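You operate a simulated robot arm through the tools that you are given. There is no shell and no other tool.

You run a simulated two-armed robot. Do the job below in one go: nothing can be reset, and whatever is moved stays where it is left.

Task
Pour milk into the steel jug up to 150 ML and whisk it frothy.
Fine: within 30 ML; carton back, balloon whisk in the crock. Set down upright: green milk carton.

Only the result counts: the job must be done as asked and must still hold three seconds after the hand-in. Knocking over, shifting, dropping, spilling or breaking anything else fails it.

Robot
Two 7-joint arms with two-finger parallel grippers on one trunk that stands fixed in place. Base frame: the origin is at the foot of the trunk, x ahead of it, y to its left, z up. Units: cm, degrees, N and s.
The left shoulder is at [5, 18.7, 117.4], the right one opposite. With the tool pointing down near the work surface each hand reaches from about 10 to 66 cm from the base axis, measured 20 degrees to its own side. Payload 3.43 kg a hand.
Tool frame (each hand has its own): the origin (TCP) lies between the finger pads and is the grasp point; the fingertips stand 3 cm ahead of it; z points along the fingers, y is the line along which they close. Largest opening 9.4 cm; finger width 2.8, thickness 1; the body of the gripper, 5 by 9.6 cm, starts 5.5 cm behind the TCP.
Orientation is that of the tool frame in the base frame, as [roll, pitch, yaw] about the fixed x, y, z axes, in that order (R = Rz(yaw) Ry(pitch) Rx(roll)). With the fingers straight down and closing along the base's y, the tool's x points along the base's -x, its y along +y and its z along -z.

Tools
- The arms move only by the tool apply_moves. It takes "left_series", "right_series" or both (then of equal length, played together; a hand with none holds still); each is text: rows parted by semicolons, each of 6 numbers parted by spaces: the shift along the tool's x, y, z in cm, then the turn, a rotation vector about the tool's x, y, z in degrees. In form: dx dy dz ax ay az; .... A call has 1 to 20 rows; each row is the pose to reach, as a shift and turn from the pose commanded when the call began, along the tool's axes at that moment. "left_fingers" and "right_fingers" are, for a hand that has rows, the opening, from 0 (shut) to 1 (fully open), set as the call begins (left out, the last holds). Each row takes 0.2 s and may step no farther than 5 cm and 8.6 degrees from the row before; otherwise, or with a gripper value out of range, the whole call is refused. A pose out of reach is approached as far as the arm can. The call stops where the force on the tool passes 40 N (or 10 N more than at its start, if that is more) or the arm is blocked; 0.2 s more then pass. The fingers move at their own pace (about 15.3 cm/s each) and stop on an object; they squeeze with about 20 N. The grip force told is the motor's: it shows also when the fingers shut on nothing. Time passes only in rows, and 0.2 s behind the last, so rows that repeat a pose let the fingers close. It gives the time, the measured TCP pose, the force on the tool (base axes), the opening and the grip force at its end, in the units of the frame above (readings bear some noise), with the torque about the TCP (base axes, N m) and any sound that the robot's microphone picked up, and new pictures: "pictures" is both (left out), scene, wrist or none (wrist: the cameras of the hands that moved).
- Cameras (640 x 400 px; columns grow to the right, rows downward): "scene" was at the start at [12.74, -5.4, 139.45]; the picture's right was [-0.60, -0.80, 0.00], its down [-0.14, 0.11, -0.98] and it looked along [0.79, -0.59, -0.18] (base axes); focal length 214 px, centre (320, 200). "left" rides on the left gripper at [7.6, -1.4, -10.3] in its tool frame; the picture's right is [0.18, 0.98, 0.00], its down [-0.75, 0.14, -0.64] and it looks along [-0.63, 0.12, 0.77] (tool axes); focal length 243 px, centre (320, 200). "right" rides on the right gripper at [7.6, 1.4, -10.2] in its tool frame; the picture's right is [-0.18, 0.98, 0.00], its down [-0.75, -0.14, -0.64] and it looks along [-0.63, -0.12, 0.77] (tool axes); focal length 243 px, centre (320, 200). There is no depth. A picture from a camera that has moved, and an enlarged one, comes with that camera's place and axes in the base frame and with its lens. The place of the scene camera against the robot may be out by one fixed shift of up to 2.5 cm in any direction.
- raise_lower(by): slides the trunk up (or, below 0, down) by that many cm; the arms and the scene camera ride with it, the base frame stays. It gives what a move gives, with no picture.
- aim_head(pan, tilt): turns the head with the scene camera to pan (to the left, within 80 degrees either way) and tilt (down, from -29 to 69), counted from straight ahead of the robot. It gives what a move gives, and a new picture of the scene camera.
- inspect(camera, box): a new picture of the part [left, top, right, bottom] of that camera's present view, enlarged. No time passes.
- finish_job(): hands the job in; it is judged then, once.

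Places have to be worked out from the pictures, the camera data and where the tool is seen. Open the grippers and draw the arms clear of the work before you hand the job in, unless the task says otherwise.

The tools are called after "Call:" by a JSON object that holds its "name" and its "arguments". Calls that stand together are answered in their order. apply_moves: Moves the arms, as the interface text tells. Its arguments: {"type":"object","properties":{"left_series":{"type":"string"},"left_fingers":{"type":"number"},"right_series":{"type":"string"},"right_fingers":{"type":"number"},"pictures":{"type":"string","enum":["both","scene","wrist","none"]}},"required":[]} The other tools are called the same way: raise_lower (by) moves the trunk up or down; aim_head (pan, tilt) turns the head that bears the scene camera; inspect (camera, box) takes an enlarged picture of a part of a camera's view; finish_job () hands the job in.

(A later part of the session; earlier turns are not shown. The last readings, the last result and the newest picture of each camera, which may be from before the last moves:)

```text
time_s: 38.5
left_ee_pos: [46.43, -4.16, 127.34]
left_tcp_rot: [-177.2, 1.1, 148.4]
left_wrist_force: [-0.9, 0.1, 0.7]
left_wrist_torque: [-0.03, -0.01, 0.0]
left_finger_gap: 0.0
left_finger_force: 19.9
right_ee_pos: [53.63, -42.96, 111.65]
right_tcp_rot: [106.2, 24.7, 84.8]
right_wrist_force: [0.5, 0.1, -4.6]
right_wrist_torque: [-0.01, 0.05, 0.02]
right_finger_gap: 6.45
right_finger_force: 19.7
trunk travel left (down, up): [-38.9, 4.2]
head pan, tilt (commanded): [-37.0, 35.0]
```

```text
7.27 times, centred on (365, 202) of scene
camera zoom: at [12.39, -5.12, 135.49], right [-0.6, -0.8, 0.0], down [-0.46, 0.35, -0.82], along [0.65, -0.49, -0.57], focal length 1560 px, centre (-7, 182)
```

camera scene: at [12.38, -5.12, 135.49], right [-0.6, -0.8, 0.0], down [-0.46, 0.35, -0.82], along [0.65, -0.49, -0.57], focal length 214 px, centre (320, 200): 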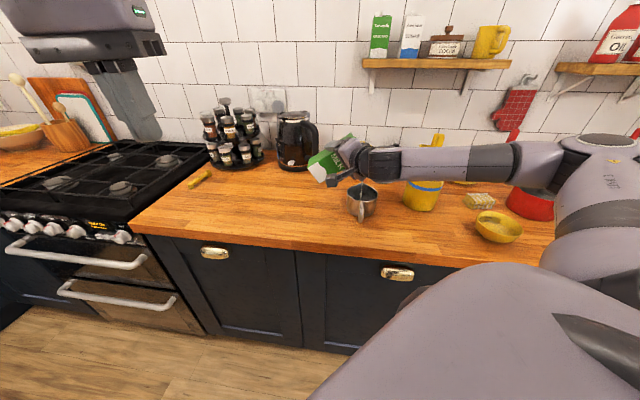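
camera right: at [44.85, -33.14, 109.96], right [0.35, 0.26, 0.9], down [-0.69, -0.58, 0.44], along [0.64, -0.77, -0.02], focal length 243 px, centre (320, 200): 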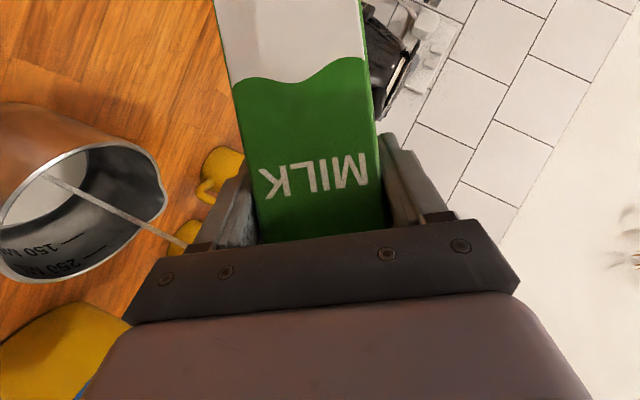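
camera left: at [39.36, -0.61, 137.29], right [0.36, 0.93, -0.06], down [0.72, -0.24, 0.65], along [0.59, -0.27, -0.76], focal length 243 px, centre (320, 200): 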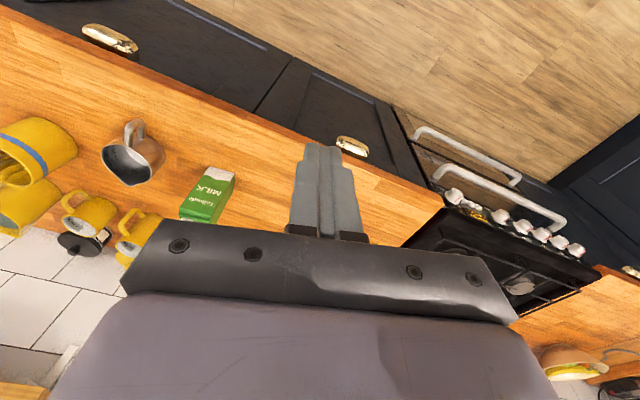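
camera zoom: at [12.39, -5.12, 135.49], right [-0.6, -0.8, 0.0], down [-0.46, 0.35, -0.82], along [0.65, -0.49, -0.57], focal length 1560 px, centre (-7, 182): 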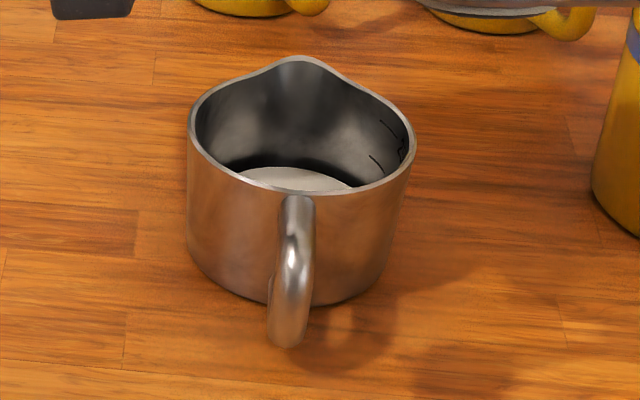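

Roughly 55–60 ml are in now. Since the wrist limit pushes the hand up with each tilt, I'll lower the trunk 5 cm so the spout stays closer above the jug.

Call:
{"name": "raise_lower", "arguments": {"by": -5}}

Call:
{"name": "inspect", "arguments": {"camera": "right", "box": [0, 90, 180, 290]}}

Call:
{"name": "inspect", "arguments": {"camera": "scene", "box": [290, 120, 420, 235]}}

```text
time_s: 39.4
left_ee_pos: [46.42, -4.13, 122.3]
left_tcp_rot: [-177.1, 1.1, 148.3]
left_wrist_force: [-0.4, -0.2, -0.4]
left_wrist_torque: [-0.01, -0.03, -0.04]
left_finger_gap: 0.0
left_finger_force: 20.0
right_ee_pos: [53.61, -43.03, 106.47]
right_tcp_rot: [106.2, 24.8, 84.9]
right_wrist_force: [0.7, -0.1, -3.2]
right_wrist_torque: [0.0, 0.05, -0.01]
right_finger_gap: 6.44
right_finger_force: 20.4
trunk travel left (down, up): [-33.9, 9.2]
head pan, tilt (commanded): [-37.0, 35.0]
```

```text
2.00 times, centred on (90, 190) of right
camera zoom: at [44.88, -33.57, 107.2], right [0.29, 0.2, 0.93], down [-0.71, -0.6, 0.35], along [0.64, -0.77, -0.03], focal length 485 px, centre (780, 220)
```

zoom: 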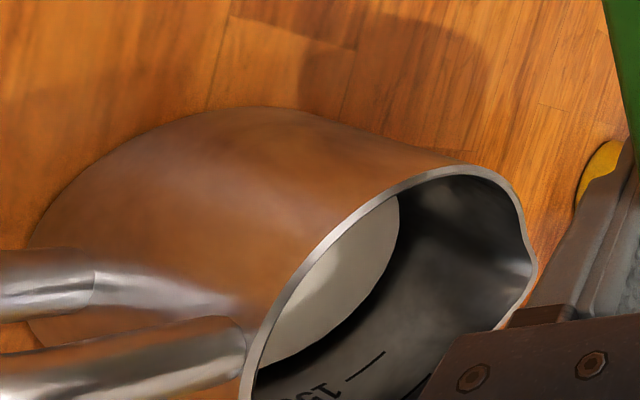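

```text
3.48 times, centred on (355, 178) of scene
camera zoom: at [12.36, -5.1, 130.49], right [-0.6, -0.8, 0.0], down [-0.46, 0.35, -0.82], along [0.65, -0.49, -0.57], focal length 746 px, centre (198, 278)
```

zoom: 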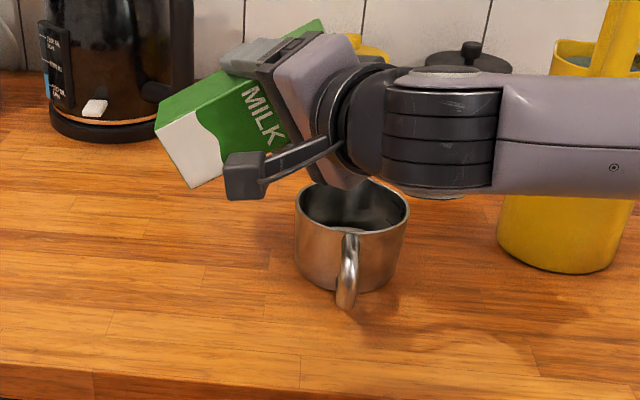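

The spout is now lower over the jug and the surface with the 150 line is still visible. I'll tilt 5° more and hold.

Call:
{"name": "apply_moves", "arguments": {"right_series": "0 0 0 -2.5 0 4.33; 0 0 0 -2.5 0 4.33; 0 0 0 -2.5 0 4.33; 0 0 0 -2.5 0 4.33; 0 0 0 -2.5 0 4.33; 0 0 0 -2.5 0 4.33", "pictures": "none"}}

Call:
{"name": "inspect", "arguments": {"camera": "right", "box": [0, 90, 180, 290]}}

Call:
{"name": "inspect", "arguments": {"camera": "scene", "box": [290, 120, 420, 235]}}

```text
time_s: 40.8
left_ee_pos: [46.44, -4.23, 122.23]
left_tcp_rot: [-177.1, 1.0, 148.4]
left_wrist_force: [0.2, 1.0, -0.6]
left_wrist_torque: [-0.01, 0.02, -0.04]
left_finger_gap: 0.0
left_finger_force: 19.9
right_ee_pos: [53.41, -43.38, 107.97]
right_tcp_rot: [103.7, 20.4, 83.8]
right_wrist_force: [1.1, -0.1, -2.7]
right_wrist_torque: [-0.05, 0.07, 0.02]
right_finger_gap: 6.46
right_finger_force: 20.0
right hand out of reach, approached as far as the arm can: row 1, 2, 3, 4, 5, 6
trunk travel left (down, up): [-33.9, 9.2]
head pan, tilt (commanded): [-37.0, 35.0]
```

```text
2.00 times, centred on (90, 190) of right
camera zoom: at [44.76, -33.96, 108.82], right [0.25, 0.14, 0.96], down [-0.73, -0.63, 0.28], along [0.64, -0.77, -0.06], focal length 485 px, centre (780, 220)
```

zoom: 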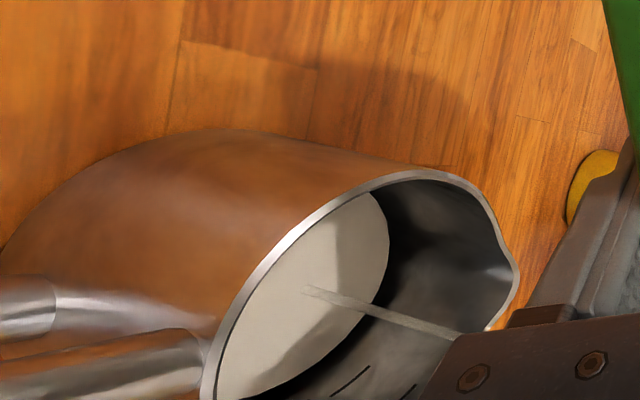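

```text
3.48 times, centred on (355, 178) of scene
camera zoom: at [12.38, -5.11, 130.49], right [-0.6, -0.8, 0.0], down [-0.46, 0.35, -0.82], along [0.65, -0.49, -0.57], focal length 746 px, centre (198, 278)
```

zoom: 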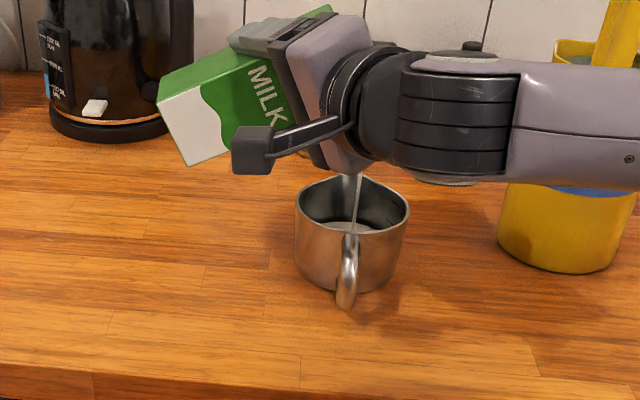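

Flow resumed and lands mid-jug. I'll hold another second until it settles, then read the level.

Call:
{"name": "apply_moves", "arguments": {"right_series": "0 0 0 0 0 0; 0 0 0 0 0 0; 0 0 0 0 0 0; 0 0 0 0 0 0; 0 0 0 0 0 0", "pictures": "none"}}

Call:
{"name": "inspect", "arguments": {"camera": "right", "box": [20, 130, 200, 290]}}

Call:
{"name": "inspect", "arguments": {"camera": "scene", "box": [335, 165, 385, 210]}}

Call:
{"name": "inspect", "arguments": {"camera": "left", "box": [50, 90, 240, 240]}}

```text
time_s: 42.0
left_ee_pos: [46.28, -4.14, 122.24]
left_tcp_rot: [-177.1, 1.1, 148.4]
left_wrist_force: [-0.7, 0.4, 0.1]
left_wrist_torque: [0.0, 0.0, -0.04]
left_finger_gap: 0.0
left_finger_force: 20.2
right_ee_pos: [53.59, -43.5, 107.99]
right_tcp_rot: [103.6, 20.6, 83.8]
right_wrist_force: [0.0, -0.2, -3.3]
right_wrist_torque: [-0.02, 0.09, 0.03]
right_finger_gap: 6.45
right_finger_force: 20.1
trunk travel left (down, up): [-33.9, 9.2]
head pan, tilt (commanded): [-37.0, 35.0]
```

```text
2.50 times, centred on (110, 210) of right
camera zoom: at [44.76, -33.95, 108.82], right [0.25, 0.14, 0.96], down [-0.73, -0.63, 0.28], along [0.64, -0.77, -0.06], focal length 606 px, centre (845, 175)
```

zoom: 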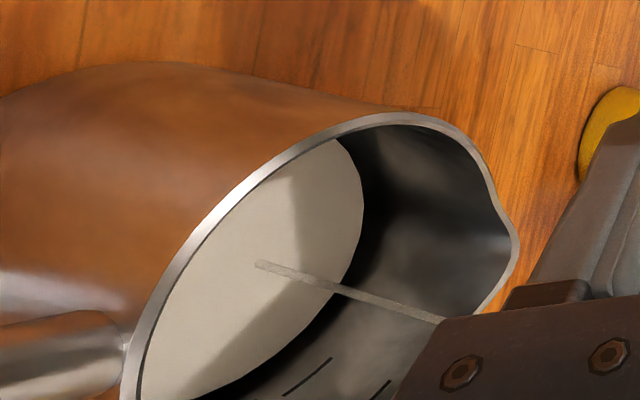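

```text
8.89 times, centred on (360, 188) of scene
camera zoom: at [12.38, -5.11, 130.49], right [-0.6, -0.8, 0.0], down [-0.46, 0.35, -0.82], along [0.65, -0.49, -0.57], focal length 1906 px, centre (-36, 311)
```

zoom: 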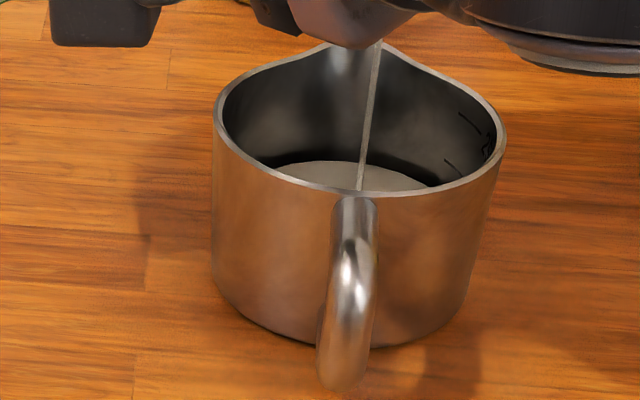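

```text
2.67 times, centred on (145, 165) of left
camera zoom: at [39.32, -0.73, 132.31], right [0.36, 0.93, -0.05], down [0.72, -0.24, 0.65], along [0.59, -0.27, -0.76], focal length 647 px, centre (787, 293)
```

zoom: 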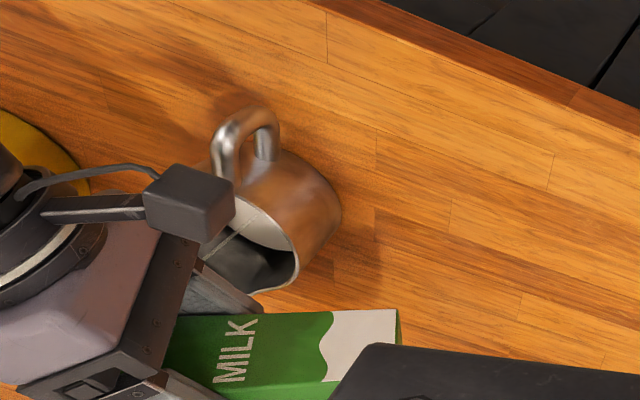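

The stream is almost done; I need a more exact level reading, so I'll zoom in strongly on the mark area from both cameras.

Call:
{"name": "inspect", "arguments": {"camera": "right", "box": [30, 190, 150, 290]}}

Call:
{"name": "inspect", "arguments": {"camera": "scene", "box": [345, 170, 380, 195]}}

```text
4.00 times, centred on (90, 240) of right
camera zoom: at [44.76, -33.95, 108.82], right [0.25, 0.14, 0.96], down [-0.73, -0.63, 0.28], along [0.64, -0.77, -0.06], focal length 970 px, centre (1240, 40)
```

zoom: 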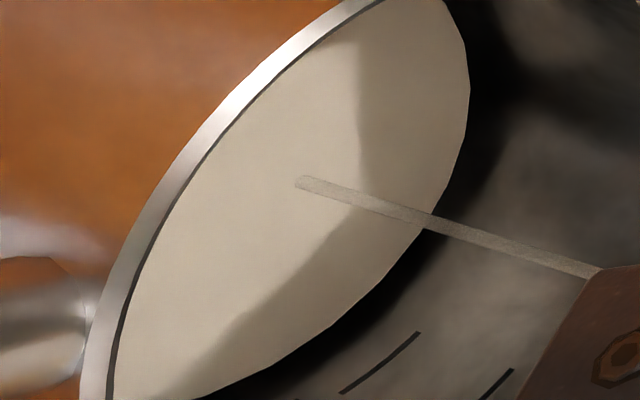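

```text
16.00 times, centred on (362, 182) of scene
camera zoom: at [12.38, -5.11, 130.49], right [-0.6, -0.8, 0.0], down [-0.46, 0.35, -0.82], along [0.65, -0.49, -0.57], focal length 3432 px, centre (-360, 480)
```

zoom: 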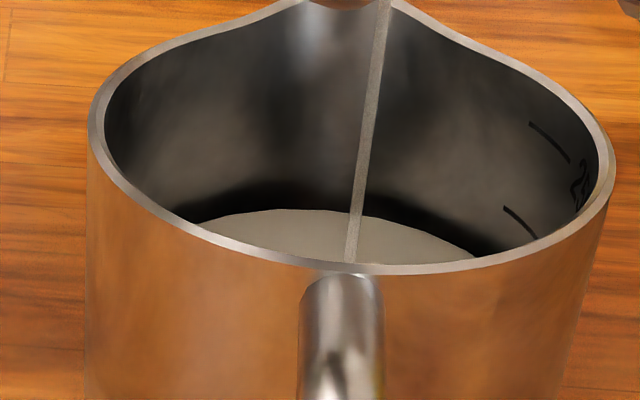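

Using the line ends, both views give about 80 ml now, with about 25 ml added per 5° of tilt. I'll tilt 5° more and hold longer.

Call:
{"name": "apply_moves", "arguments": {"right_series": "0 0 0 -2.5 0 4.33; 0 0 0 -2.5 0 4.33; 0 0 0 -2.5 0 4.33; 0 0 0 -2.5 0 4.33; 0 0 0 -2.5 0 4.33; 0 0 0 -2.5 0 4.33; 0 0 0 -2.5 0 4.33; 0 0 0 -2.5 0 4.33; 0 0 0 -2.5 0 4.33; 0 0 0 -2.5 0 4.33", "pictures": "none"}}

Call:
{"name": "inspect", "arguments": {"camera": "right", "box": [20, 170, 160, 290]}}

Call:
{"name": "inspect", "arguments": {"camera": "scene", "box": [290, 120, 420, 235]}}

Call:
{"name": "inspect", "arguments": {"camera": "scene", "box": [345, 170, 380, 195]}}

```text
time_s: 44.2
left_ee_pos: [46.44, -4.26, 122.19]
left_tcp_rot: [-177.0, 1.2, 148.4]
left_wrist_force: [0.0, 0.1, 0.2]
left_wrist_torque: [-0.02, 0.03, 0.01]
left_finger_gap: 0.03
left_finger_force: 19.5
right_ee_pos: [53.44, -43.74, 109.62]
right_tcp_rot: [100.9, 16.2, 83.0]
right_wrist_force: [-0.4, -0.5, -3.2]
right_wrist_torque: [-0.02, 0.07, -0.02]
right_finger_gap: 6.44
right_finger_force: 20.5
right hand out of reach, approached as far as the arm can: row 1, 2, 3, 4, 5, 6, 7, 8, 9, 10
trunk travel left (down, up): [-33.9, 9.2]
head pan, tilt (commanded): [-37.0, 35.0]
```

```text
3.33 times, centred on (90, 230) of right
camera zoom: at [44.66, -34.38, 110.7], right [0.2, 0.07, 0.98], down [-0.74, -0.64, 0.19], along [0.64, -0.76, -0.07], focal length 809 px, centre (1087, 100)
```

zoom: 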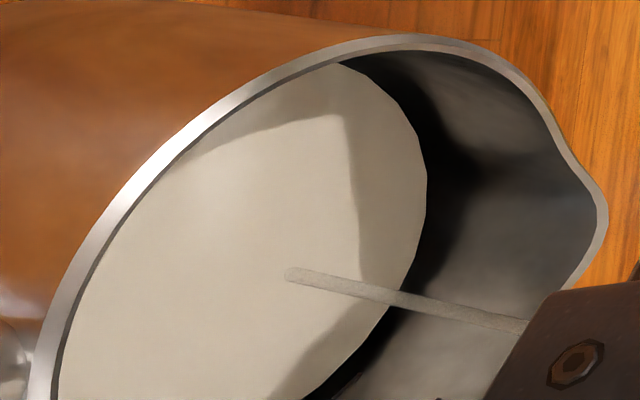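

```text
3.48 times, centred on (355, 178) of scene
camera zoom: at [12.38, -5.11, 130.49], right [-0.6, -0.8, 0.0], down [-0.46, 0.35, -0.82], along [0.65, -0.49, -0.57], focal length 746 px, centre (198, 278)
```

zoom: 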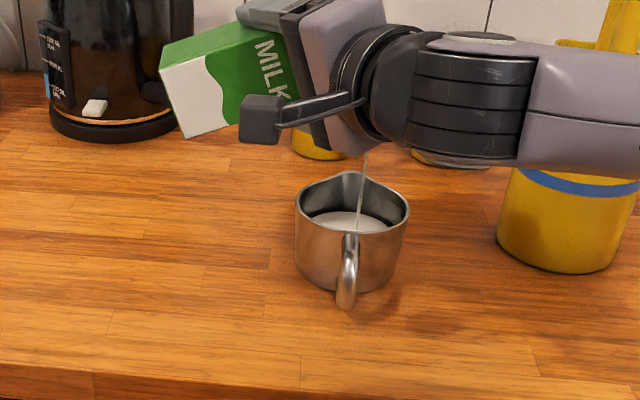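

```text
16.00 times, centred on (362, 182) of scene
camera zoom: at [12.38, -5.11, 130.49], right [-0.6, -0.8, 0.0], down [-0.46, 0.35, -0.82], along [0.65, -0.49, -0.57], focal length 3432 px, centre (-360, 480)
```

zoom: 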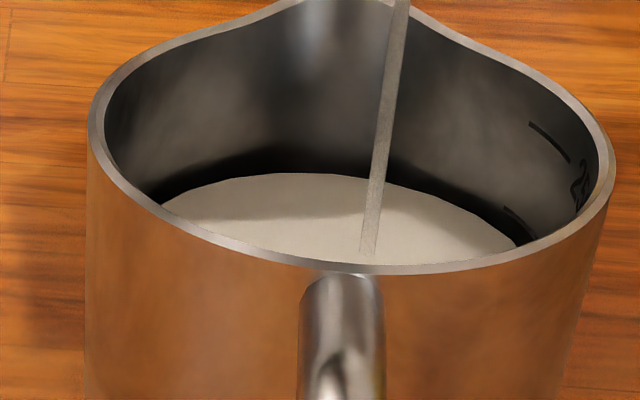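

The level jumped to about 120 ml and a thin stream still runs. I'll hold only 0.4 s more and read again.

Call:
{"name": "apply_moves", "arguments": {"right_series": "0 0 0 0 0 0", "pictures": "none"}}

Call:
{"name": "inspect", "arguments": {"camera": "scene", "box": [345, 170, 380, 195]}}

Call:
{"name": "inspect", "arguments": {"camera": "right", "box": [20, 190, 160, 310]}}

```text
time_s: 44.6
left_ee_pos: [46.37, -4.14, 122.19]
left_tcp_rot: [-177.1, 1.1, 148.4]
left_wrist_force: [0.0, -0.2, -0.3]
left_wrist_torque: [0.03, 0.01, -0.03]
left_finger_gap: 0.0
left_finger_force: 20.5
right_ee_pos: [53.41, -43.86, 109.68]
right_tcp_rot: [101.0, 16.2, 82.9]
right_wrist_force: [-0.3, 0.3, -3.3]
right_wrist_torque: [-0.05, 0.04, -0.02]
right_finger_gap: 6.43
right_finger_force: 19.5
trunk travel left (down, up): [-33.9, 9.2]
head pan, tilt (commanded): [-37.0, 35.0]
```

```text
16.00 times, centred on (362, 182) of scene
camera zoom: at [12.38, -5.11, 130.49], right [-0.6, -0.8, 0.0], down [-0.46, 0.35, -0.82], along [0.65, -0.49, -0.57], focal length 3432 px, centre (-360, 480)
```

zoom: 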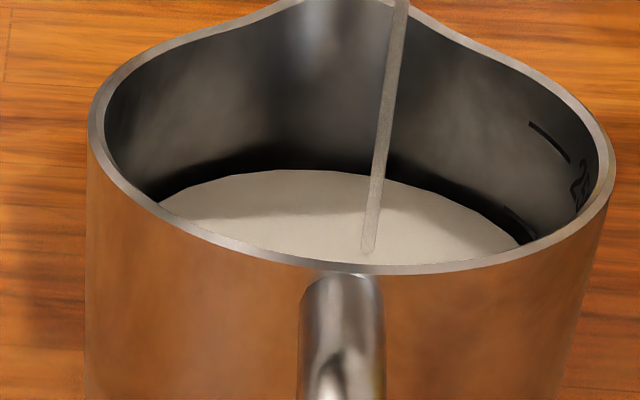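

```text
3.33 times, centred on (90, 250) of right
camera zoom: at [44.66, -34.38, 110.7], right [0.2, 0.07, 0.98], down [-0.74, -0.64, 0.19], along [0.64, -0.76, -0.07], focal length 809 px, centre (1087, 33)
```

zoom: 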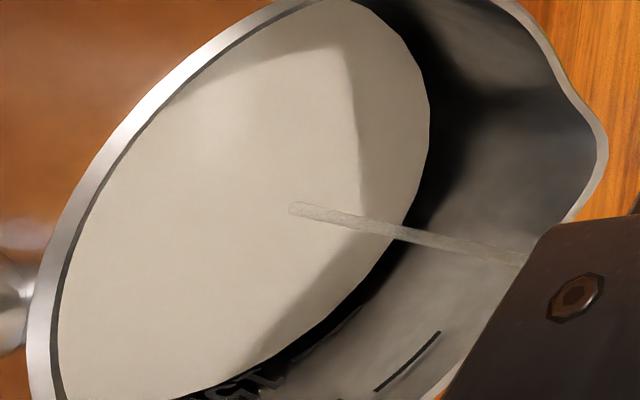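

The milk edge is now just under the 150 line (about 130 ml) with the stream thinning. I'll hold about 0.8 s more.

Call:
{"name": "apply_moves", "arguments": {"right_series": "0 0 0 0 0 0; 0 0 0 0 0 0; 0 0 0 0 0 0", "pictures": "none"}}

Call:
{"name": "inspect", "arguments": {"camera": "scene", "box": [345, 170, 380, 195]}}

Call:
{"name": "inspect", "arguments": {"camera": "right", "box": [60, 230, 160, 310]}}

```text
time_s: 45.4
left_ee_pos: [46.42, -4.21, 122.22]
left_tcp_rot: [-177.1, 1.1, 148.4]
left_wrist_force: [0.3, 0.3, 0.2]
left_wrist_torque: [-0.03, -0.01, -0.01]
left_finger_gap: 0.0
left_finger_force: 19.7
right_ee_pos: [53.4, -43.91, 109.69]
right_tcp_rot: [100.9, 16.2, 82.9]
right_wrist_force: [0.8, 0.1, -3.4]
right_wrist_torque: [-0.02, 0.08, 0.05]
right_finger_gap: 6.44
right_finger_force: 20.3
trunk travel left (down, up): [-33.9, 9.2]
head pan, tilt (commanded): [-37.0, 35.0]
```

```text
16.00 times, centred on (362, 182) of scene
camera zoom: at [12.38, -5.11, 130.49], right [-0.6, -0.8, 0.0], down [-0.46, 0.35, -0.82], along [0.65, -0.49, -0.57], focal length 3432 px, centre (-360, 480)
```

zoom: 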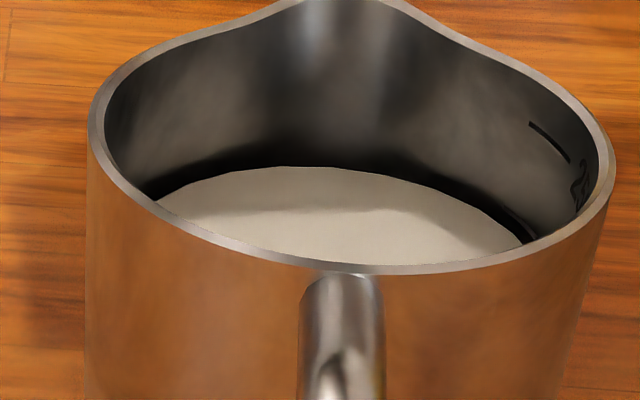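

```text
5.00 times, centred on (110, 270) of right
camera zoom: at [44.66, -34.38, 110.7], right [0.2, 0.07, 0.98], down [-0.74, -0.64, 0.19], along [0.64, -0.76, -0.07], focal length 1213 px, centre (1370, -150)
```

zoom: 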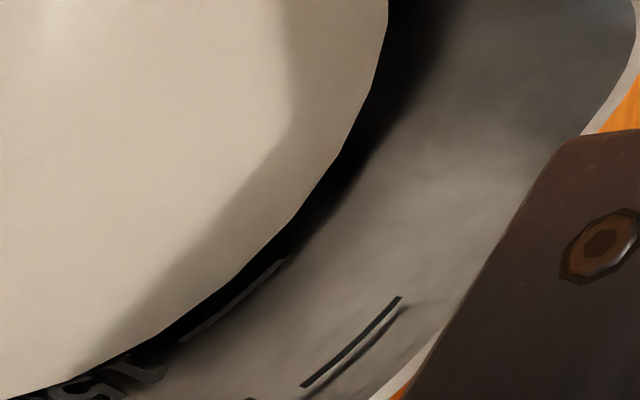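

The stream stopped with about 130 ml in the jug. I'll add a small 1.7° tilt to bring it near 150.

Call:
{"name": "apply_moves", "arguments": {"right_series": "0 0 0 -0.85 0 1.47; 0 0 0 -0.85 0 1.47; 0 0 0 -0.85 0 1.47; 0 0 0 -0.85 0 1.47; 0 0 0 -0.85 0 1.47; 0 0 0 -0.85 0 1.47", "pictures": "none"}}

Call:
{"name": "inspect", "arguments": {"camera": "scene", "box": [345, 170, 380, 195]}}

Call:
{"name": "inspect", "arguments": {"camera": "right", "box": [60, 230, 160, 310]}}

```text
time_s: 46.8
left_ee_pos: [46.43, -4.07, 122.34]
left_tcp_rot: [-177.1, 1.0, 148.3]
left_wrist_force: [-0.8, -0.6, 0.3]
left_wrist_torque: [0.0, 0.02, 0.03]
left_finger_gap: 0.02
left_finger_force: 20.2
right_ee_pos: [53.35, -43.95, 110.33]
right_tcp_rot: [99.8, 14.9, 82.6]
right_wrist_force: [0.0, 0.2, -4.1]
right_wrist_torque: [0.0, 0.06, 0.01]
right_finger_gap: 6.44
right_finger_force: 20.2
right hand out of reach, approached as far as the arm can: row 1, 2, 3, 4, 5, 6
trunk travel left (down, up): [-33.9, 9.2]
head pan, tilt (commanded): [-37.0, 35.0]
```

```text
16.00 times, centred on (362, 182) of scene
camera zoom: at [12.38, -5.11, 130.49], right [-0.6, -0.8, 0.0], down [-0.46, 0.35, -0.82], along [0.65, -0.49, -0.57], focal length 3432 px, centre (-360, 480)
```

zoom: 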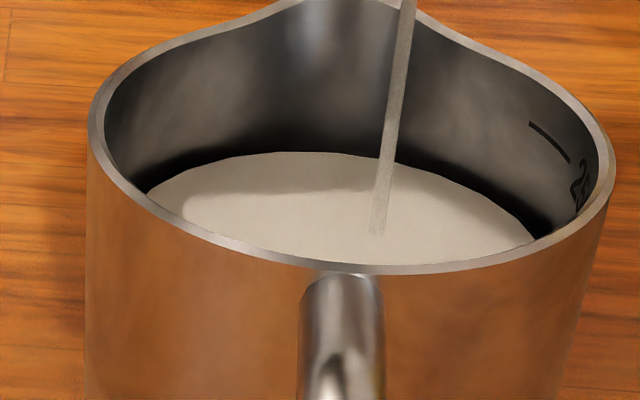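

```text
5.00 times, centred on (110, 270) of right
camera zoom: at [44.61, -34.54, 111.47], right [0.18, 0.05, 0.98], down [-0.75, -0.65, 0.16], along [0.64, -0.76, -0.08], focal length 1213 px, centre (1370, -150)
```

zoom: 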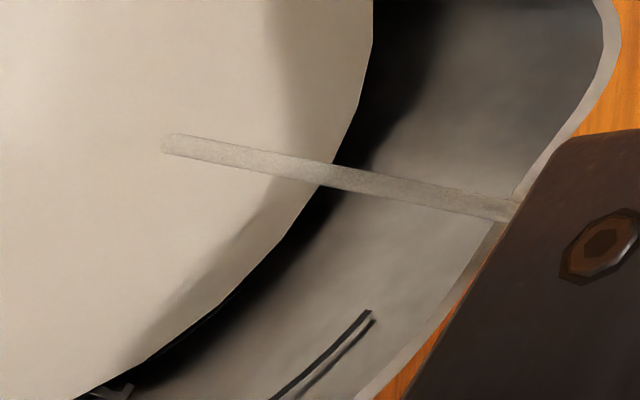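

The level is right at the 150 line, so I'll tilt back quickly now to stop the flow.

Call:
{"name": "apply_moves", "arguments": {"right_series": "0 0 0 4.2 0 -7.27; 0 0 0 8.4 0 -14.55; 0 0 0 12.6 0 -21.82; 0 0 0 16.5 0 -28.58; 0 0 0 16.5 0 -28.58", "pictures": "both"}}

Call:
{"name": "inspect", "arguments": {"camera": "scene", "box": [345, 170, 380, 195]}}

Call:
{"name": "inspect", "arguments": {"camera": "right", "box": [0, 90, 180, 230]}}

```text
time_s: 48.0
left_ee_pos: [46.42, -4.12, 122.34]
left_tcp_rot: [-177.1, 1.2, 148.4]
left_wrist_force: [0.8, -0.3, -0.1]
left_wrist_torque: [-0.03, 0.01, -0.02]
left_finger_gap: 0.01
left_finger_force: 20.3
right_ee_pos: [53.38, -43.82, 110.24]
right_tcp_rot: [122.0, 41.5, 93.8]
right_wrist_force: [-0.6, -0.2, -3.6]
right_wrist_torque: [-0.02, 0.03, 0.02]
right_finger_gap: 6.45
right_finger_force: 20.5
trunk travel left (down, up): [-33.9, 9.2]
head pan, tilt (commanded): [-37.0, 35.0]
camera scene: at [12.39, -5.12, 130.49], right [-0.6, -0.8, 0.0], down [-0.46, 0.35, -0.82], along [0.65, -0.49, -0.57], focal length 214 px, centre (320, 200)
camera right: at [44.64, -34.3, 110.14], right [0.49, 0.45, 0.74], down [-0.59, -0.46, 0.67], along [0.64, -0.77, 0.04], focal length 243 px, centre (320, 200)
```

scene: 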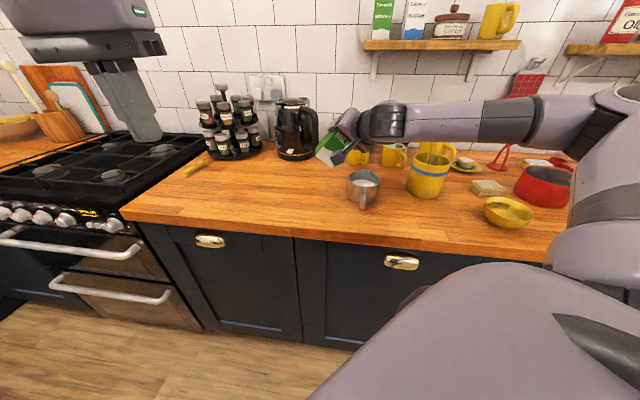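
right: 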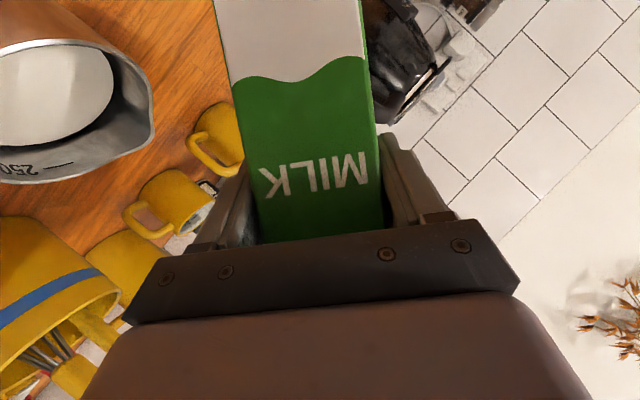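

```text
16.00 times, centred on (362, 182) of scene
camera zoom: at [12.39, -5.12, 130.49], right [-0.6, -0.8, 0.0], down [-0.46, 0.35, -0.82], along [0.65, -0.49, -0.57], focal length 3432 px, centre (-360, 480)
```

zoom: 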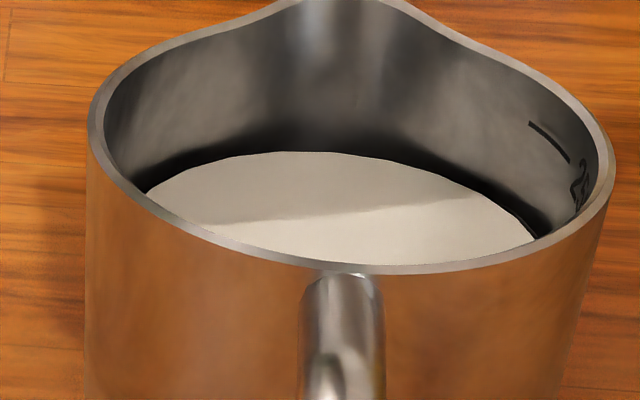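

```text
2.86 times, centred on (90, 160) of right
camera zoom: at [44.64, -34.3, 110.14], right [0.49, 0.45, 0.74], down [-0.59, -0.46, 0.67], along [0.64, -0.77, 0.04], focal length 693 px, centre (977, 314)
```

zoom: 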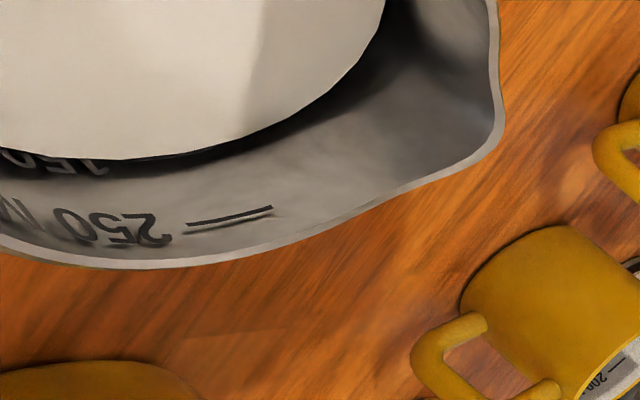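

The milk sits at the 150 line and the flow has stopped. Now I turn the carton upright while moving it back above its original spot.

Call:
{"name": "apply_moves", "arguments": {"right_series": "0.78 1.7 0.8 3.91 -0.14 -6.85; 1.55 3.41 1.6 7.82 -0.28 -13.7; 2.33 5.11 2.4 11.74 -0.42 -20.54; 3.1 6.82 3.2 15.65 -0.56 -27.39; 3.88 8.52 4.0 19.56 -0.7 -34.24; 3.88 8.52 4.0 19.56 -0.7 -34.24", "pictures": "both"}}

```text
time_s: 49.4
left_ee_pos: [46.38, -4.19, 122.23]
left_tcp_rot: [-177.0, 1.1, 148.4]
left_wrist_force: [0.8, -0.2, 0.7]
left_wrist_torque: [0.02, -0.03, -0.02]
left_finger_gap: 0.0
left_finger_force: 19.7
right_ee_pos: [60.7, -36.91, 111.53]
right_tcp_rot: [-179.8, 60.1, 141.2]
right_wrist_force: [0.8, 0.0, -3.7]
right_wrist_torque: [0.02, 0.03, 0.02]
right_finger_gap: 6.42
right_finger_force: 20.3
trunk travel left (down, up): [-33.9, 9.2]
head pan, tilt (commanded): [-37.0, 35.0]
camera scene: at [12.37, -5.1, 130.5], right [-0.6, -0.8, 0.0], down [-0.46, 0.35, -0.82], along [0.65, -0.49, -0.57], focal length 214 px, centre (320, 200)
camera right: at [51.63, -27.89, 110.0], right [0.69, 0.71, 0.16], down [-0.23, 0.01, 0.97], along [0.69, -0.71, 0.17], focal length 243 px, centre (320, 200)
```

scene: 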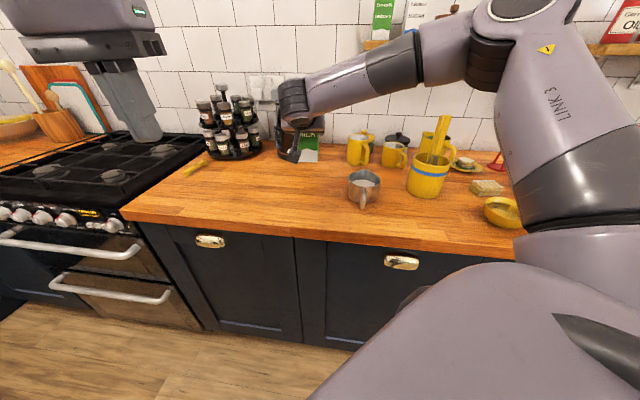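
right: 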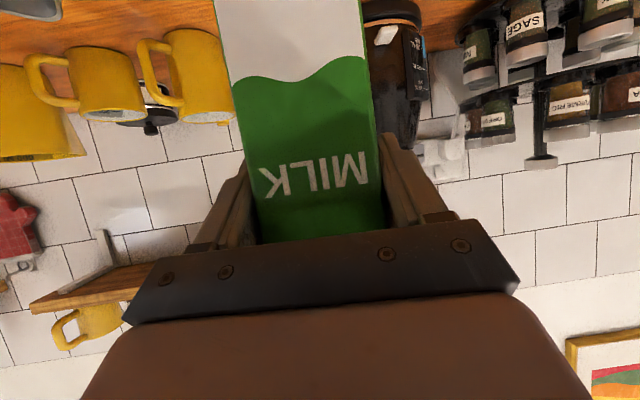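

The carton is upright above its spot at (60.7,-36.9,111.5). I'll lower it straight down to the original height, slowing at the end.

Call:
{"name": "apply_moves", "arguments": {"right_series": "2.52 0.2 1.64 0 0 0; 5.12 0.2 3.14 0 0 0; 7.71 0.2 4.64 0 0 0; 9.27 0.2 5.54 0 0 0; 9.79 0.2 5.84 0 0 0; 10.05 0.2 5.99 0 0 0; 10.05 0.2 5.99 0 0 0", "pictures": "wrist"}}

Call:
{"name": "inspect", "arguments": {"camera": "left", "box": [60, 100, 270, 240]}}

```text
time_s: 51.0
left_ee_pos: [46.32, -4.11, 122.23]
left_tcp_rot: [-177.1, 1.0, 148.4]
left_wrist_force: [0.6, 0.0, -0.3]
left_wrist_torque: [0.0, 0.02, 0.01]
left_finger_gap: 0.01
left_finger_force: 20.3
right_ee_pos: [61.16, -36.84, 99.93]
right_tcp_rot: [179.9, 60.1, 140.9]
right_wrist_force: [0.2, 0.4, -4.0]
right_wrist_torque: [0.01, 0.05, -0.01]
right_finger_gap: 6.43
right_finger_force: 20.6
trunk travel left (down, up): [-33.9, 9.2]
head pan, tilt (commanded): [-37.0, 35.0]
camera right: at [52.04, -27.77, 98.37], right [0.69, 0.71, 0.16], down [-0.23, 0.0, 0.97], along [0.69, -0.71, 0.17], focal length 243 px, centre (320, 200)
```

right: 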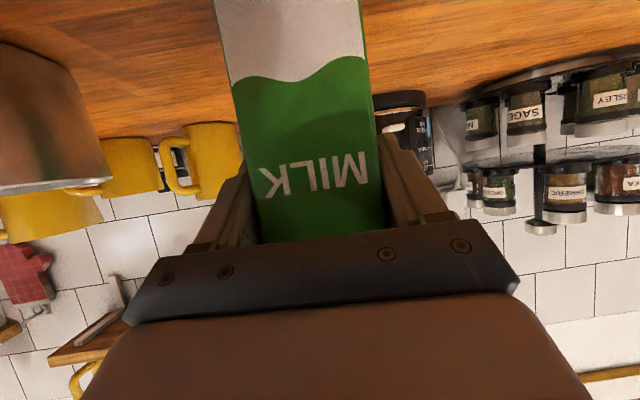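

```text
2.86 times, centred on (165, 170) of left
camera zoom: at [39.32, -0.73, 132.31], right [0.36, 0.93, -0.05], down [0.72, -0.24, 0.65], along [0.59, -0.27, -0.76], focal length 693 px, centre (763, 286)
```

zoom: 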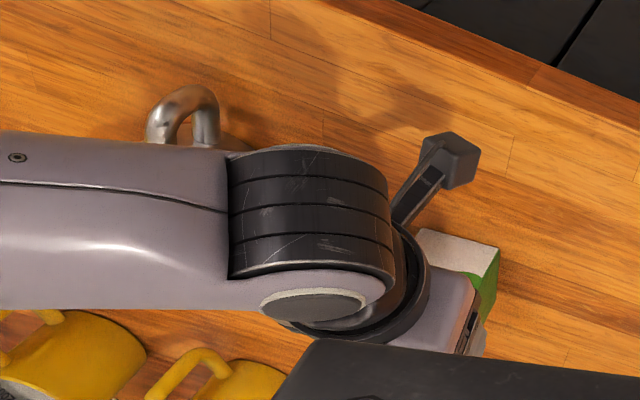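

Force is still -4 N, so the carton hangs a couple of millimetres above the counter. I'll lower in tiny steps until it rests.

Call:
{"name": "apply_moves", "arguments": {"right_series": "0.13 0 0.075 0 0 0; 0.22 0 0.125 0 0 0; 0.22 0 0.125 0 0 0", "pictures": "none"}}

```text
time_s: 51.8
left_ee_pos: [46.29, -4.21, 122.35]
left_tcp_rot: [-177.1, 1.1, 148.4]
left_wrist_force: [0.2, 0.1, -0.7]
left_wrist_torque: [-0.02, -0.02, 0.0]
left_finger_gap: 0.0
left_finger_force: 19.5
right_ee_pos: [61.24, -36.89, 99.99]
right_tcp_rot: [179.9, 60.4, 140.9]
right_wrist_force: [-0.2, -1.7, 8.0]
right_wrist_torque: [-0.19, 0.32, 0.02]
right_finger_gap: 6.44
right_finger_force: 19.7
trunk travel left (down, up): [-33.9, 9.2]
head pan, tilt (commanded): [-37.0, 35.0]
```

Contact: +8 N, so it stands on the counter. I'll relieve the press slightly and open the fingers.

Call:
{"name": "apply_moves", "arguments": {"right_series": "-0.1 0 -0.06 0 0 0; -0.1 0 -0.06 0 0 0", "pictures": "none"}}

Call:
{"name": "apply_moves", "arguments": {"right_series": "0 0 0 0 0 0; 0 0 0 0 0 0; 0 0 0 0 0 0", "right_fingers": 1, "pictures": "both"}}

```text
time_s: 52.4
left_ee_pos: [46.28, -4.07, 122.18]
left_tcp_rot: [-177.1, 1.1, 148.5]
left_wrist_force: [0.5, -0.3, -0.2]
left_wrist_torque: [-0.04, 0.0, 0.01]
left_finger_gap: 0.02
left_finger_force: 19.8
right_ee_pos: [61.05, -36.97, 100.08]
right_tcp_rot: [179.8, 60.3, 140.9]
right_wrist_force: [2.4, -3.4, 9.6]
right_wrist_torque: [-0.21, 0.07, 0.0]
right_finger_gap: 6.43
right_finger_force: 20.1
trunk travel left (down, up): [-33.9, 9.2]
head pan, tilt (commanded): [-37.0, 35.0]
```

```text
time_s: 53.2
left_ee_pos: [46.47, -4.02, 122.33]
left_tcp_rot: [-177.1, 1.1, 148.5]
left_wrist_force: [-0.1, 1.2, 0.8]
left_wrist_torque: [-0.01, -0.01, 0.0]
left_finger_gap: 0.0
left_finger_force: 19.4
right_ee_pos: [61.23, -36.91, 99.78]
right_tcp_rot: [179.9, 60.1, 141.0]
right_wrist_force: [0.1, 0.2, 0.1]
right_wrist_torque: [0.01, 0.0, 0.01]
right_finger_gap: 9.4
right_finger_force: 0.1
trunk travel left (down, up): [-33.9, 9.2]
head pan, tilt (commanded): [-37.0, 35.0]
camera scene: at [12.35, -5.09, 130.5], right [-0.6, -0.8, 0.0], down [-0.46, 0.35, -0.82], along [0.65, -0.49, -0.57], focal length 214 px, centre (320, 200)
camera right: at [52.07, -27.76, 98.18], right [0.69, 0.71, 0.16], down [-0.23, 0.0, 0.97], along [0.69, -0.71, 0.17], focal length 243 px, centre (320, 200)
```

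scene: 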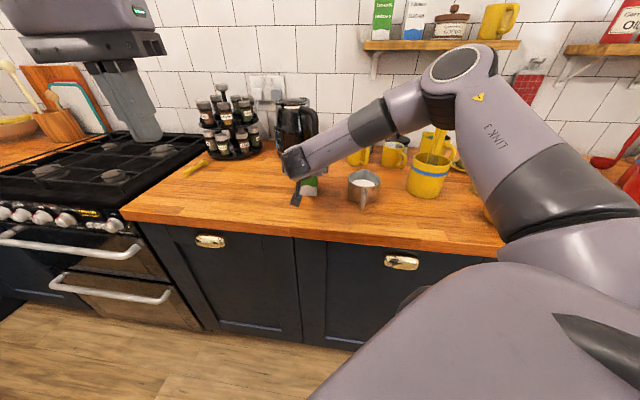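
right: 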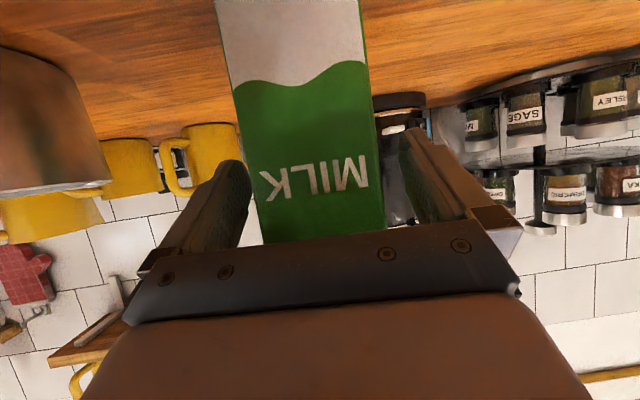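

The carton stands released within about 2 mm of its original place. I'll back the open hand straight off along the approach line and then rise.

Call:
{"name": "apply_moves", "arguments": {"right_series": "0.6 0 -1.04 0 0 0; 1.75 0 -3.03 0 0 0; 2.9 0 -5.02 0 0 0; 4.0 0 -6.93 0 0 0; 2.27 0 -7.93 0 0 0; -0.33 0 -9.43 0 0 0; -3.79 0 -11.43 0 0 0; -7.26 0 -13.43 0 0 0; -7.26 0 -13.43 0 0 0", "pictures": "both"}}

Call:
{"name": "inspect", "arguments": {"camera": "left", "box": [60, 100, 270, 240]}}

```text
time_s: 55.2
left_ee_pos: [46.37, -4.12, 122.18]
left_tcp_rot: [-177.1, 1.0, 148.5]
left_wrist_force: [0.0, 0.0, -0.6]
left_wrist_torque: [0.01, -0.02, 0.0]
left_finger_gap: 0.0
left_finger_force: 20.1
right_ee_pos: [54.71, -32.1, 112.47]
right_tcp_rot: [180.0, 60.1, 141.1]
right_wrist_force: [0.2, 0.2, 0.1]
right_wrist_torque: [0.04, 0.0, -0.03]
right_finger_gap: 9.41
right_finger_force: 0.0
trunk travel left (down, up): [-33.9, 9.2]
head pan, tilt (commanded): [-37.0, 35.0]
camera scene: at [12.36, -5.1, 130.49], right [-0.6, -0.8, 0.0], down [-0.46, 0.35, -0.82], along [0.65, -0.49, -0.57], focal length 214 px, centre (320, 200)
camera right: at [45.77, -23.01, 111.03], right [0.69, 0.71, 0.16], down [-0.23, 0.0, 0.97], along [0.69, -0.71, 0.17], focal length 243 px, centre (320, 200)
```

scene: 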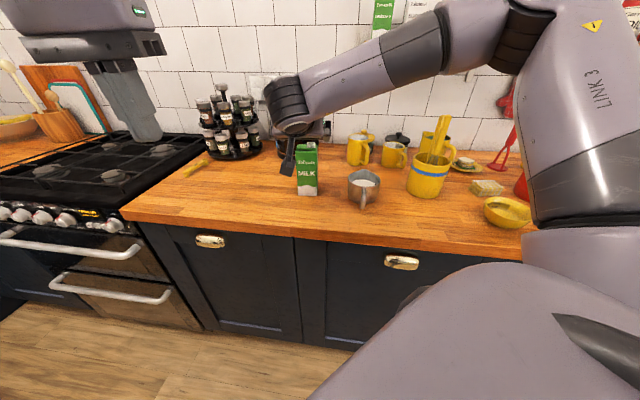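
right: 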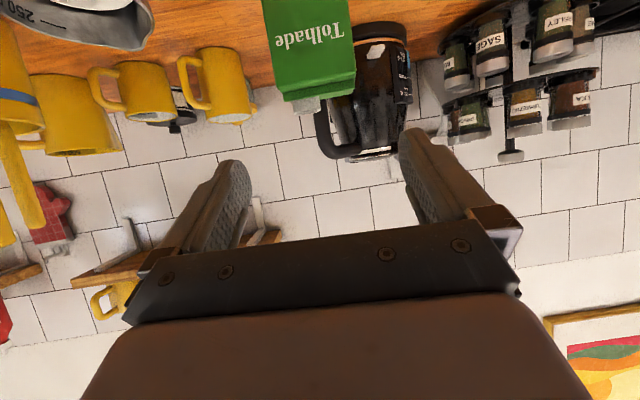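

```text
2.86 times, centred on (165, 170) of left
camera zoom: at [39.29, -0.71, 132.32], right [0.36, 0.93, -0.05], down [0.72, -0.24, 0.65], along [0.59, -0.27, -0.76], focal length 693 px, centre (763, 286)
```

zoom: 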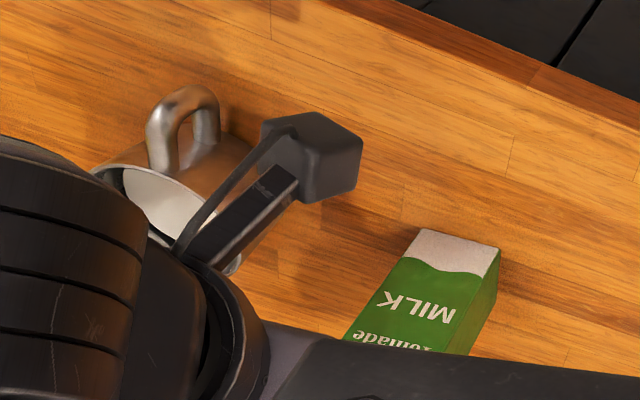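

The carton stands properly and the jug's milk is at its mark. Next the whisk: I'll raise the trunk back and swing the right hand to a viewing standoff in front of the crock, pitched 40° down and yawed -55°.

Call:
{"name": "raise_lower", "arguments": {"by": 5}}

Call:
{"name": "apply_moves", "arguments": {"right_series": "0.67 -4.16 -0.03 1.64 1.24 1.15; 1.33 -8.33 -0.06 3.28 2.49 2.3; 2.0 -12.49 -0.09 4.91 3.73 3.45; 2.66 -16.65 -0.12 6.55 4.98 4.6; 3.33 -20.81 -0.15 8.19 6.22 5.74; 4.0 -24.98 -0.17 9.83 7.46 6.89; 4.66 -29.14 -0.2 11.46 8.71 8.04; 5.33 -33.3 -0.23 13.1 9.95 9.19; 5.33 -33.3 -0.23 13.1 9.95 9.19", "pictures": "both"}}

```text
time_s: 56.1
left_ee_pos: [46.38, -4.13, 127.25]
left_tcp_rot: [-177.2, 1.1, 148.4]
left_wrist_force: [0.6, 0.4, 0.3]
left_wrist_torque: [-0.03, 0.01, -0.02]
left_finger_gap: 0.0
left_finger_force: 19.9
right_ee_pos: [54.79, -32.14, 117.47]
right_tcp_rot: [-180.0, 60.1, 141.1]
right_wrist_force: [0.2, 0.3, 0.0]
right_wrist_torque: [0.01, -0.02, -0.02]
right_finger_gap: 9.41
right_finger_force: 0.0
trunk travel left (down, up): [-38.9, 4.2]
head pan, tilt (commanded): [-37.0, 35.0]
```

```text
time_s: 58.1
left_ee_pos: [46.47, -4.13, 127.24]
left_tcp_rot: [-177.2, 1.1, 148.4]
left_wrist_force: [0.9, -0.2, -0.2]
left_wrist_torque: [0.0, -0.01, 0.01]
left_finger_gap: 0.0
left_finger_force: 20.6
right_ee_pos: [31.2, -56.26, 112.85]
right_tcp_rot: [179.9, 50.1, 125.0]
right_wrist_force: [0.1, 0.2, 0.1]
right_wrist_torque: [0.0, 0.03, -0.02]
right_finger_gap: 9.4
right_finger_force: 0.1
trunk travel left (down, up): [-38.9, 4.2]
head pan, tilt (commanded): [-37.0, 35.0]
camera scene: at [12.37, -5.09, 135.49], right [-0.6, -0.8, 0.0], down [-0.46, 0.35, -0.82], along [0.65, -0.49, -0.57], focal length 214 px, centre (320, 200)
camera right: at [25.05, -44.96, 113.53], right [0.87, 0.47, 0.14], down [-0.12, -0.07, 0.99], along [0.47, -0.88, -0.01], focal length 243 px, centre (320, 200)
```

scene: 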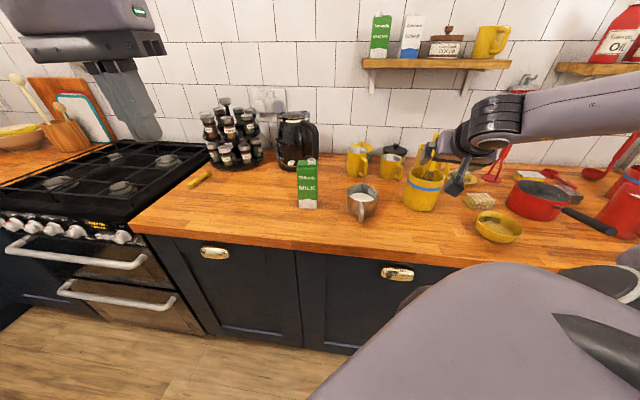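
right: 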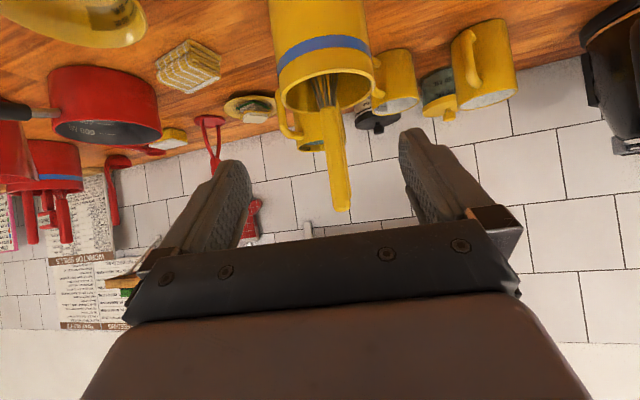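

Excellent view. I'll zoom in on the crock and the handles from the right, scene and left cameras to see how the whisk and the second utensil lie.

Call:
{"name": "inspect", "arguments": {"camera": "right", "box": [260, 60, 420, 220]}}

Call:
{"name": "inspect", "arguments": {"camera": "scene", "box": [395, 125, 465, 215]}}

Call:
{"name": "inspect", "arguments": {"camera": "left", "box": [0, 100, 120, 240]}}

```text
2.50 times, centred on (340, 140) of right
camera zoom: at [25.05, -44.96, 113.53], right [0.87, 0.47, 0.14], down [-0.12, -0.07, 0.99], along [0.47, -0.88, -0.01], focal length 606 px, centre (270, 350)
```

zoom: 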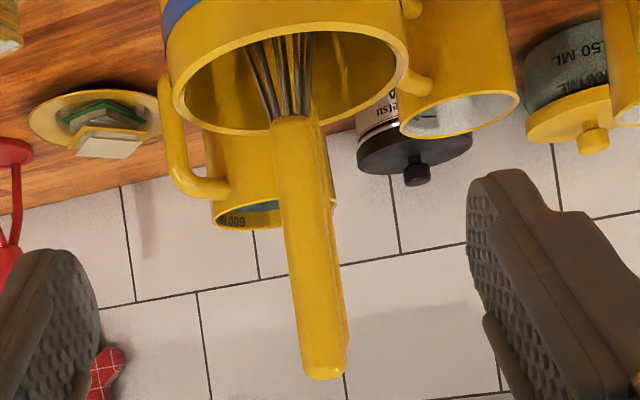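

```text
4.44 times, centred on (430, 170) of scene
camera zoom: at [12.37, -5.09, 135.49], right [-0.6, -0.8, 0.0], down [-0.46, 0.35, -0.82], along [0.65, -0.49, -0.57], focal length 953 px, centre (-169, 333)
```

zoom: 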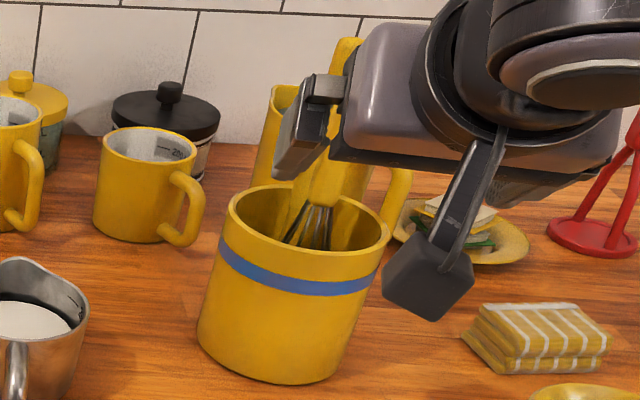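

```text
2.86 times, centred on (60, 170) of left
camera zoom: at [39.3, -0.71, 137.32], right [0.36, 0.93, -0.05], down [0.72, -0.24, 0.65], along [0.59, -0.27, -0.76], focal length 693 px, centre (1063, 286)
```

zoom: 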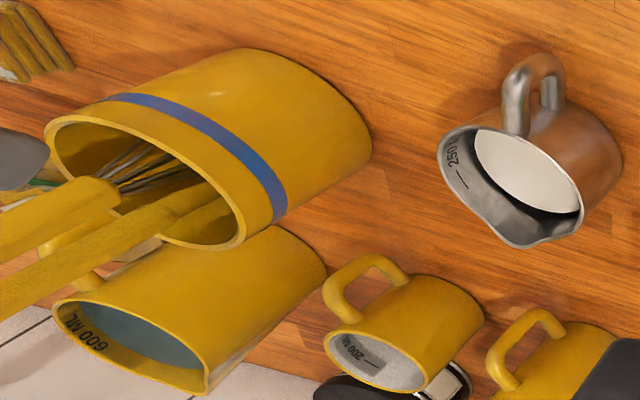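

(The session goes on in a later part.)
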